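You operate a simulated robot arm through the tools that you are given. There is no shell and no other tool. Be economical: measure what you need, move in short steps, check, and stop when the job is done.

The job below is to be done with a simulated robot arm. You get a single attempt, and the scene is never put back.

JOB
Put the felt-soled block on top of the black cradle pad on the top of the goods-in bench.

Only the result counts: the job must be done as asked and must still hold three seconds after the hand-in. Knocking over, shifting, dropping, spilling or breaking anything else fails it.

ROBOT AND FRAMES
A 7-joint arm with a two-finger parallel gripper, fixed in place. Base frame: the origin is at the foot of the arm, x ahead of it, y to its left, z up; the work surface is at about z = 3. Lengths are in mm, angles in rad, forces in N, time in s.
With the tool pointing down near the work surface it reaches from about 240 to 620 mm from the base axis. Its first joint turns from -1.152 to 1.152 rad. Payload 2.6 kg.
Tool frame: the origin (TCP) lies between the finger pads and is the grasp point; the fingertips stand 30 mm ahead of it; z points along the fingers, y is the line along which they close. The gripper opens to 94 mm. The fingers are 28 mm wide and 10 mm thick; the gripper's body (50 by 96 mm) begins 55 mm behind the TCP.
Orientation is that of the tool frame in the base frame, as [roll, pitch, yaw] about the fixed x, y, z axes, in that order (R = Rz(yaw) Ry(pitch) Rx(roll)). With the fingers straight down and closing along the base's y, the tool's x points along the base's -x, its y along +y and its z along -z.

CONTROLS
- The arm moves only by the tool step_arm. Its argument "series" is a list of rows, each a list of 5 numbers: the shift along the base's x, y, z in mm, then the turn about the base's z in degrees, then the gripper command, from -1 (shut) to 1 (fully open), values between in proportion. In form: [[dx, dy, dz, twist, hand], ...]. A call has 1 to 8 rows; each row shifts and turns the commanded pose from where the row before left it. Each row takes 0.2 s and may step no farther than 50 mm and 0.15 rad from the row before; otherwise, or with a gripper value out of range, the whole call is refused. Where a pose cannot be reached the arm comes as near as it can. A force on the tool above 40 N (or 10 N above the force at the start of the call, whichever is more), or a blocked arm, ends the call early, and 0.2 s more pass. The fingers move at their own pace (about 72 mm/s each) and stop on an object; they squeeze with about 29 N. The grip force told is the motor's: it shows also when the fingers shut on nothing. Time passes only in rows, and 0.2 s behind the last, so rows that do not move let the fingers close. It gives the time, the measured TCP pose, the force on the tool (base axes), the opening and the grip force at its end, in the units of the frame above (readings bear some noise).
- Cameras (640 x 400 px; columns grow to the right, rows downward): "scene" is fixed at [33.7, 442.3, 544.3]; the picture's right is [-0.73, -0.69, 0.00], its down [-0.51, 0.54, -0.67] and it looks along [0.46, -0.49, -0.74] (base axes); focal length 323 px, centre (320, 200). "wrist" rides on the gripper at [76, 14, -102] in the tool frame; the picture's right is [-0.18, 0.98, 0.00], its down [-0.75, -0.14, -0.64] and it looks along [-0.63, -0.12, 0.77] (tool axes); focal length 243 px, centre (320, 200). There is no depth. A picture from a camera that has moved, and an enlarged one, comes with that camera's place and axes in the base frame and with its lens.
- camera(camera): a new picture of that camera. No time passes.
- zoom(camera, box): a new picture of the part [left, top, right, bottom] of that camera's present view, enlarged. No time passes.
- finish_job(): hands the job in; it is judged then, once.

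Work in short steps. Places have to be worked out from the pictures, the camera data and where the tool is seen: move nearer, look again, correct. Check each grasp and each placing, and mend what went wrong. You have 90 turns and 42 pictures in all, those below and enlarged ones among them. Open the gripper and draw the arm clear of the work before you hand the job in, unless the task says otherwise; then end with one line.

The tools are called by a JSON object that holds its "name" and its "arguments". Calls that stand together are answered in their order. step_arm: Moves the arm, as the interface text tells. Its arguments: {"type":"object","properties":{"series":{"type":"array"}},"required":["series"]} The other tools are called the same way: camera (camera) takes a picture; zoom (camera, box) takes an enlarged picture of a part of a camera's view; finish_job () hands the job in.

At the start:

```text
time: 0.0
tcp_pos: [205.0, 257.5, 299.3]
orientation: [3.142, 0.001, 3.141]
ft_force: [-0.8, 0.6, -0.7]
gripper_width: 94.3
gripper_force: 0.0
```

scene: 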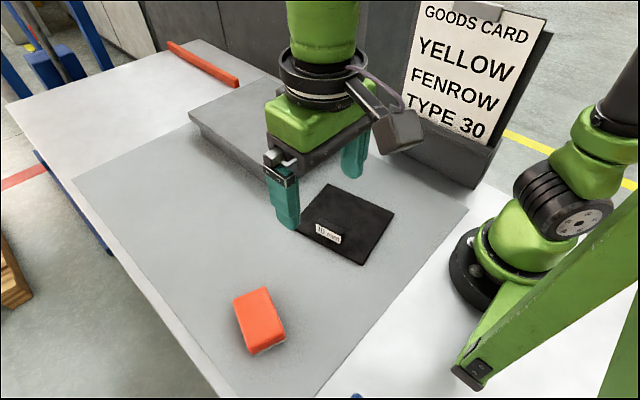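
wrist: 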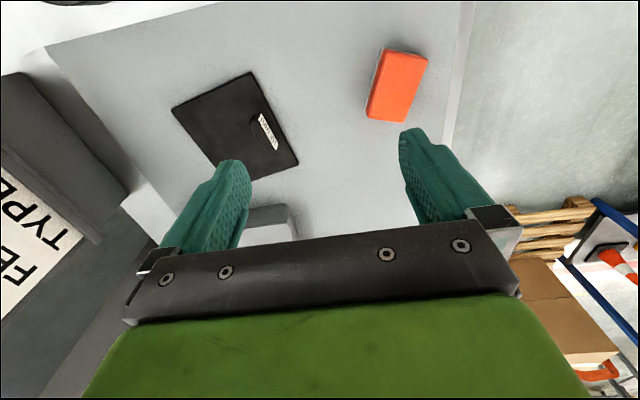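

The orange block and the black pad with a label are both in view. I'll zoom in on both to read the label and measure the geometry.

{"name": "zoom", "arguments": {"camera": "scene", "box": [280, 170, 410, 280]}}

{"name": "zoom", "arguments": {"camera": "scene", "box": [210, 270, 310, 370]}}

{"name": "zoom", "arguments": {"camera": "wrist", "box": [160, 30, 460, 210]}}

```text
3.64 times, centred on (345, 225) of scene
camera zoom: at [33.7, 442.3, 544.3], right [-0.73, -0.69, 0.0], down [-0.51, 0.54, -0.67], along [0.46, -0.49, -0.74], focal length 1174 px, centre (229, 109)
```

zoom: 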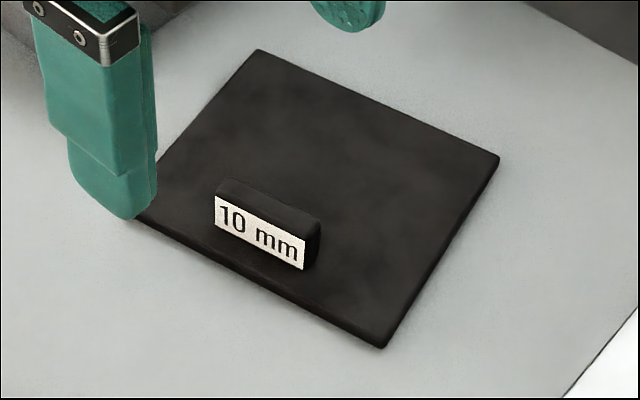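

```text
4.00 times, centred on (260, 320) of scene
camera zoom: at [33.7, 442.3, 544.3], right [-0.73, -0.69, 0.0], down [-0.51, 0.54, -0.67], along [0.46, -0.49, -0.74], focal length 1291 px, centre (560, -280)
```

zoom: 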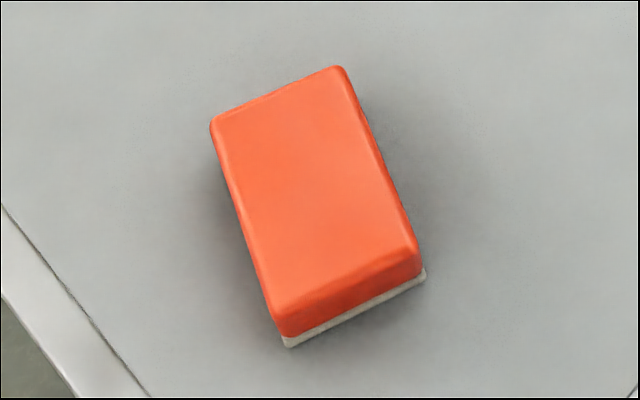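

```text
2.13 times, centred on (310, 120) of wrist
camera zoom: at [127.7, 273.1, 400.9], right [0.18, 0.98, 0.0], down [0.75, -0.14, 0.64], along [0.63, -0.12, -0.77], focal length 518 px, centre (341, 371)
```

zoom: 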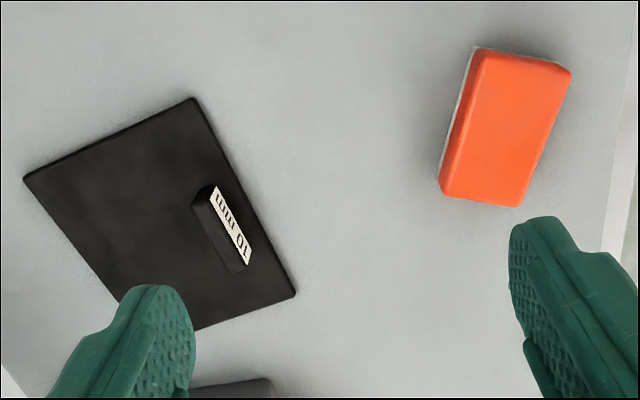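

By triangulation, the block centre is about (250, 357) and its top is at z≈33. It measures roughly 88x58x30, with the short axis at about 70°. The pad centre is about (288, 97), turned about 12°, and a tag stands near its +y edge. I'll move above the block with the gripper turned −20°.

{"name": "step_arm", "arguments": {"series": [[11, 25, -37, -5, 1], [11, 25, -37, -5, 1], [11, 25, -37, -5, 1], [12, 25, -38, -5, 1], [0, 0, 0, 0, 1]]}}

{"name": "camera", "arguments": {"camera": "wrist"}}

{"name": "camera", "arguments": {"camera": "scene"}}

```text
time: 1.2
tcp_pos: [248.2, 358.2, 151.6]
orientation: [-3.141, 0.0, 2.791]
ft_force: [1.2, 0.0, -0.3]
gripper_width: 94.1
gripper_force: 0.1
```

```text
36 pictures are left
camera wrist: at [181.1, 398.6, 253.9], right [0.51, 0.86, 0.0], down [0.66, -0.39, 0.64], along [0.55, -0.33, -0.77], focal length 243 px, centre (320, 200)
```

wrist: 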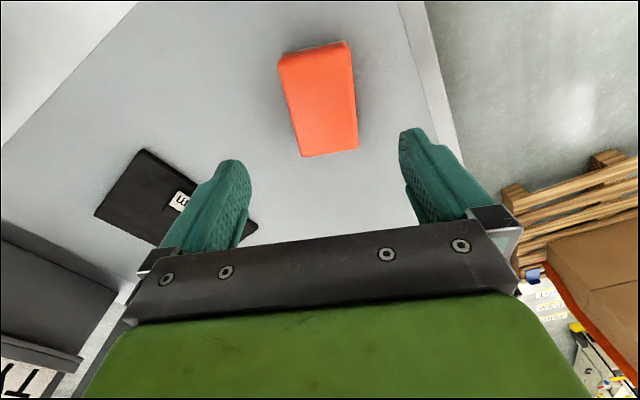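

```text
35 pictures are left
```

scene: 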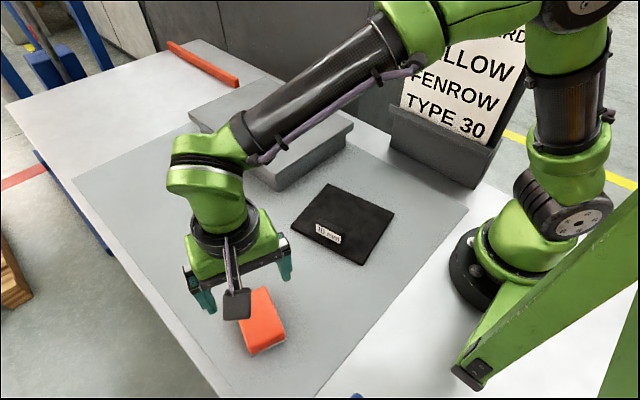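

The block centre re-measures at about (248, 359), so the arm is lined up. I'll go down to TCP z≈40, which puts the fingertips about 7 mm above the bench.

{"name": "step_arm", "arguments": {"series": [[0, 0, -40, -1, 1], [0, 0, -40, 0, 1], [0, 0, -20, 0, 1], [0, 0, -11, 0, 1], [0, 0, 0, 0, 1]]}}

{"name": "camera", "arguments": {"camera": "scene"}}

{"name": "camera", "arguments": {"camera": "wrist"}}

```text
time: 2.4
tcp_pos: [250.5, 358.7, 39.6]
orientation: [-3.141, -0.001, 2.775]
ft_force: [-0.2, 0.3, -0.4]
gripper_width: 94.1
gripper_force: 0.1
```

```text
34 pictures are left
```

scene: 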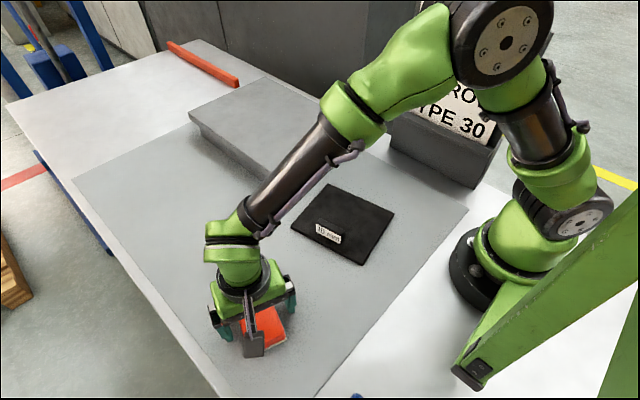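

```text
33 pictures are left
camera wrist: at [183.7, 399.1, 140.8], right [0.52, 0.85, 0.0], down [0.65, -0.4, 0.64], along [0.55, -0.34, -0.77], focal length 243 px, centre (320, 200)
```

wrist: 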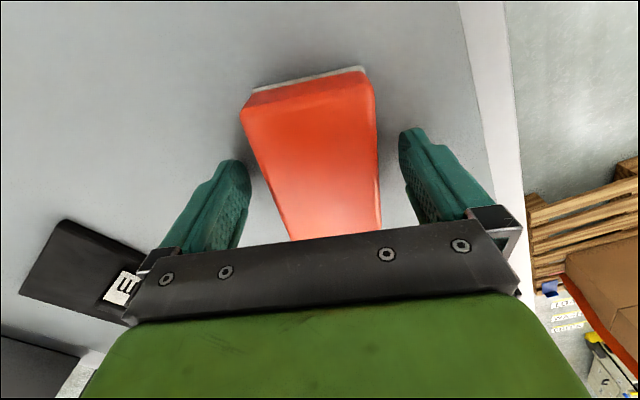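

The block sits between the fingers, aligned and roughly centred. I'll close the gripper.

{"name": "step_arm", "arguments": {"series": [[0, 0, 0, 0, 0.4], [0, 0, 0, 0, 0], [0, 0, 0, 0, -1], [0, 0, 0, 0, -1], [0, 0, 0, 0, -1]]}}

```text
time: 3.6
tcp_pos: [251.2, 356.9, 38.3]
orientation: [-3.141, 0.0, 2.775]
ft_force: [-0.1, 0.6, 0.2]
gripper_width: 64.1
gripper_force: 29.2
```

It's gripped at 64 mm with 29 N. I'll lift a little and check the hold.

{"name": "step_arm", "arguments": {"series": [[0, 0, 10, 0, -1], [0, 0, 25, 0, -1], [0, 0, 35, 0, -1], [0, 0, 30, 0, -1], [0, 0, 0, 0, -1]]}}

{"name": "camera", "arguments": {"camera": "scene"}}

{"name": "camera", "arguments": {"camera": "wrist"}}

```text
time: 4.8
tcp_pos: [252.1, 358.1, 140.4]
orientation: [-3.14, 0.001, 2.778]
ft_force: [0.1, -0.8, -2.1]
gripper_width: 63.8
gripper_force: 28.9
```

```text
32 pictures are left
```

scene: 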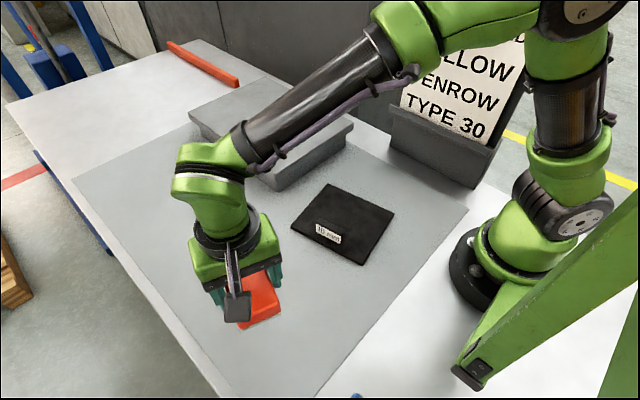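

```text
31 pictures are left
camera wrist: at [183.9, 398.2, 242.6], right [0.52, 0.85, 0.0], down [0.65, -0.4, 0.64], along [0.55, -0.34, -0.77], focal length 243 px, centre (320, 200)
```

wrist: 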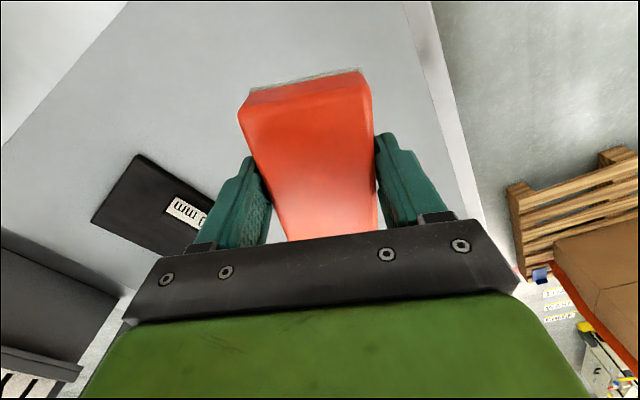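

The hold is firm and the block is level. The pad is unobstructed now, so I'll zoom in for precise measurements of it and the tag.

{"name": "zoom", "arguments": {"camera": "scene", "box": [285, 175, 405, 275]}}

{"name": "zoom", "arguments": {"camera": "wrist", "box": [80, 140, 230, 260]}}

```text
4.00 times, centred on (345, 225) of scene
camera zoom: at [33.7, 442.3, 544.3], right [-0.73, -0.69, 0.0], down [-0.51, 0.54, -0.67], along [0.46, -0.49, -0.74], focal length 1291 px, centre (220, 100)
```

zoom: 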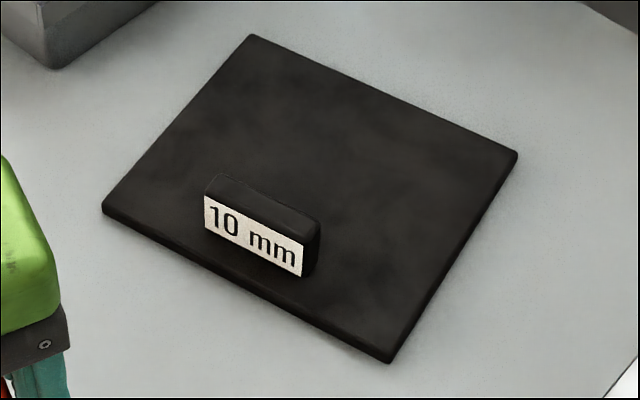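

```text
3.33 times, centred on (155, 200) of wrist
camera zoom: at [183.9, 398.2, 242.6], right [0.52, 0.85, 0.0], down [0.65, -0.4, 0.64], along [0.55, -0.34, -0.77], focal length 809 px, centre (870, 200)
```

zoom: 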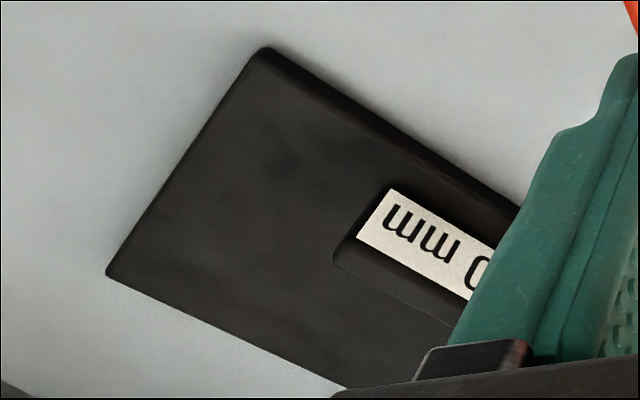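

The pad is centred near (288, 97) at about 12°. The tag's inner face is about 42 mm toward +y from the pad centre. I'll aim for TCP (291, 81) with the block square to the pad and carry it over at this height.

{"name": "step_arm", "arguments": {"series": [[5, -35, 0, 4.2, -1], [6, -40, 0, 4.8, -1], [6, -40, 0, 4.8, -1], [6, -40, 0, 4.8, -1], [6, -40, 0, 4.8, -1], [6, -40, 0, 4.8, -1], [4.5, -41.7, 0, 4.8, -1], [0, 0, 0, 0, -1]]}}

{"name": "camera", "arguments": {"camera": "scene"}}

{"name": "camera", "arguments": {"camera": "wrist"}}

```text
time: 6.6
tcp_pos: [290.2, 80.6, 139.9]
orientation: [-3.141, -0.001, -2.93]
ft_force: [0.4, 0.9, -2.0]
gripper_width: 64.4
gripper_force: 29.6
```

```text
28 pictures are left
```

scene: 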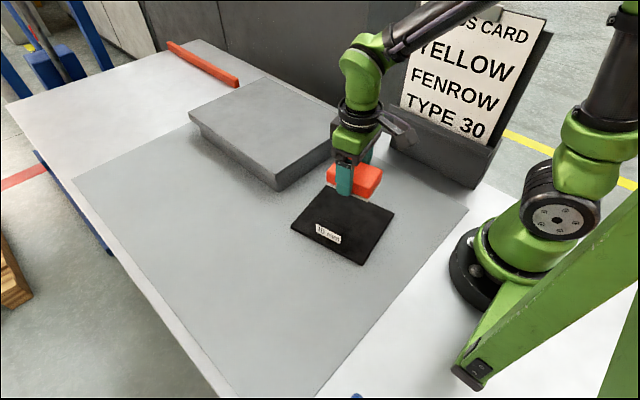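

```text
27 pictures are left
camera wrist: at [211.0, 79.0, 242.4], right [-0.03, 1.0, 0.0], down [0.77, 0.02, 0.64], along [0.64, 0.02, -0.77], focal length 243 px, centre (320, 200)
```

wrist: 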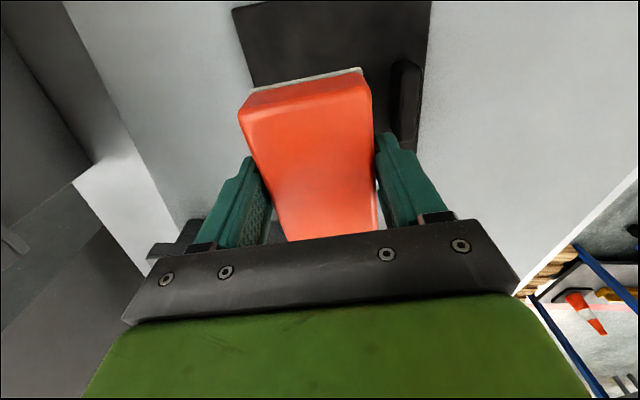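

This view confirms the pad and tag positions. I'll go down to about z=70 and check the clearances.

{"name": "step_arm", "arguments": {"series": [[0, 0, -30, 0, -1], [0, 0, -25, 0, -1], [0, 0, -15, 0, -1], [0, 0, 0, 0, -1]]}}

{"name": "zoom", "arguments": {"camera": "scene", "box": [280, 140, 420, 280]}}

{"name": "camera", "arguments": {"camera": "wrist"}}

```text
time: 7.6
tcp_pos: [288.6, 80.9, 69.6]
orientation: [-3.142, 0.001, -2.933]
ft_force: [0.1, -0.2, -2.1]
gripper_width: 64.3
gripper_force: 29.0
```

```text
2.86 times, centred on (350, 210) of scene
camera zoom: at [33.7, 442.3, 544.3], right [-0.73, -0.69, 0.0], down [-0.51, 0.54, -0.67], along [0.46, -0.49, -0.74], focal length 922 px, centre (234, 171)
```

zoom: 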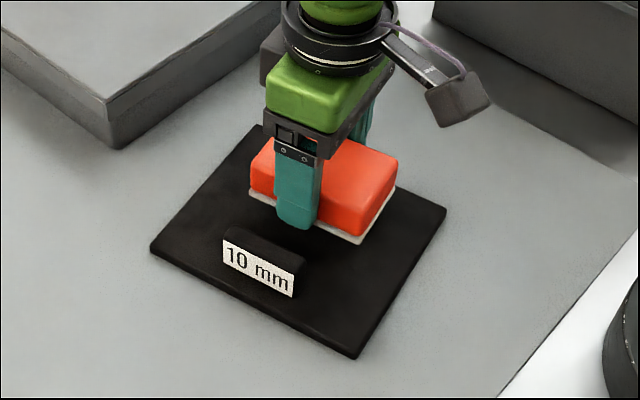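

```text
25 pictures are left
camera wrist: at [211.1, 79.2, 172.0], right [-0.02, 1.0, 0.0], down [0.77, 0.02, 0.64], along [0.64, 0.02, -0.77], focal length 243 px, centre (320, 200)
```

wrist: 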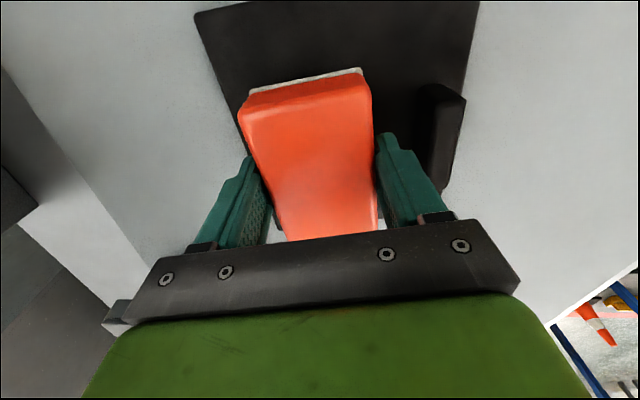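

The block is well inside the pad and clear of the tag. I'll lower it gently until it touches.

{"name": "step_arm", "arguments": {"series": [[0, 0, -10, 0, -1], [0, 0, -6, 0, -1], [0, 0, -2, 0, -1], [0, 0, 0, 0, -1]]}}

{"name": "zoom", "arguments": {"camera": "scene", "box": [280, 140, 420, 280]}}

```text
time: 8.6
tcp_pos: [290.4, 83.3, 51.9]
orientation: [3.141, -0.002, -2.929]
ft_force: [0.0, -0.4, -1.3]
gripper_width: 63.9
gripper_force: 28.5
```

```text
2.86 times, centred on (350, 210) of scene
camera zoom: at [33.7, 442.3, 544.3], right [-0.73, -0.69, 0.0], down [-0.51, 0.54, -0.67], along [0.46, -0.49, -0.74], focal length 922 px, centre (234, 171)
```

zoom: 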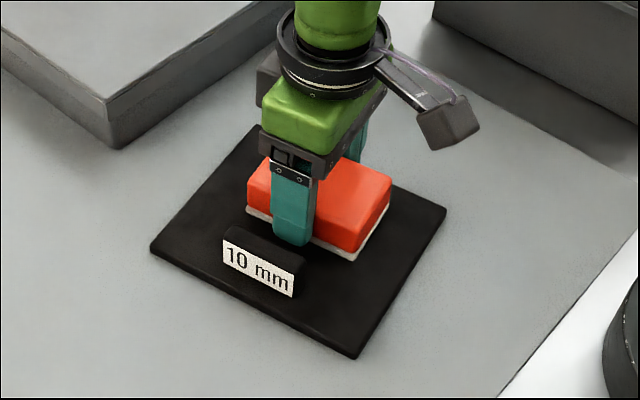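

No contact yet (Fz −1.3). I'll carry on in 1–1.5 mm steps and watch the force.

{"name": "step_arm", "arguments": {"series": [[0, 0, -1.5, 0, -1], [0, 0, -1, 0, -1], [0, 0, 0, 0, -1]]}}

```text
time: 9.4
tcp_pos: [290.3, 82.9, 49.1]
orientation: [-3.141, -0.001, -2.932]
ft_force: [-0.7, -2.2, 5.6]
gripper_width: 64.0
gripper_force: 29.1
```

Contact at TCP z≈49, with Fz +5.6, so the pad top is at about z=13, which matches a 10 mm pad. I'll ease the fingers open to about 80 mm to stay clear of the tag.

{"name": "step_arm", "arguments": {"series": [[0, 0, 0, 0, 0.45], [0, 0, 0, 0, 0.6], [0, 0, 0, 0, 0.7], [0, 0, 0, 0, 0.7]]}}

{"name": "zoom", "arguments": {"camera": "scene", "box": [280, 140, 420, 280]}}

```text
time: 10.4
tcp_pos: [291.0, 82.4, 47.8]
orientation: [3.141, -0.001, -2.932]
ft_force: [0.2, -0.5, -0.7]
gripper_width: 80.0
gripper_force: 0.0
```

```text
2.86 times, centred on (350, 210) of scene
camera zoom: at [33.7, 442.3, 544.3], right [-0.73, -0.69, 0.0], down [-0.51, 0.54, -0.67], along [0.46, -0.49, -0.74], focal length 922 px, centre (234, 171)
```

zoom: 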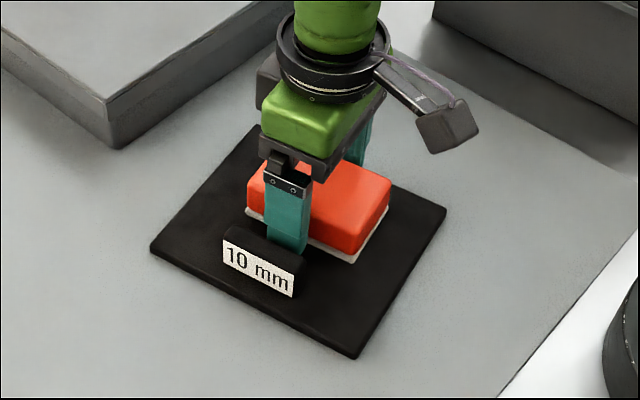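

The block is released and resting on the pad. I'll raise the gripper straight up, clear of it.

{"name": "step_arm", "arguments": {"series": [[0, 0, 15, 0, 0.7], [0, 0, 30, 0, 0.7], [0, 0, 45, 0, 0.7], [0, 0, 45, 0, 0.7], [0, 40, 25, 0, 0.7], [0, 45, 0, 0, 0.7], [0, 45, 0, 0, 0.7], [0, 0, 0, 0, 0.7]]}}

{"name": "camera", "arguments": {"camera": "scene"}}

{"name": "zoom", "arguments": {"camera": "scene", "box": [280, 140, 420, 280]}}

```text
time: 12.2
tcp_pos: [288.4, 210.1, 209.5]
orientation: [-3.14, -0.001, -2.933]
ft_force: [-0.5, -0.3, -0.3]
gripper_width: 79.8
gripper_force: 0.0
```

```text
22 pictures are left
```

scene: 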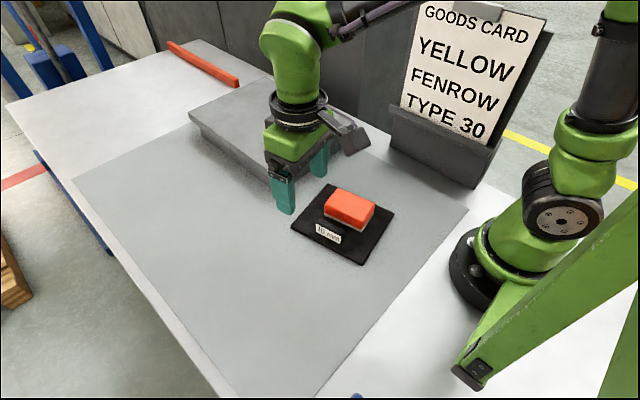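

```text
2.86 times, centred on (350, 210) of scene
camera zoom: at [33.7, 442.3, 544.3], right [-0.73, -0.69, 0.0], down [-0.51, 0.54, -0.67], along [0.46, -0.49, -0.74], focal length 922 px, centre (234, 171)
```

zoom: 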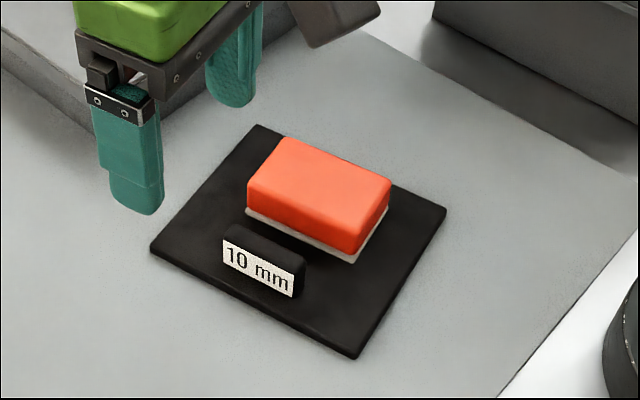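

The block sits flat, fully on the pad and square to it. The tag and pad haven't moved, and the arm is clear, so I'll hand the job in.

{"name": "finish_job", "arguments": {}}

```text
The job is handed in.
```

The felt-soled block is resting flat on the black cradle pad, the pad and its tag have not moved, and the arm is clear with the gripper open.
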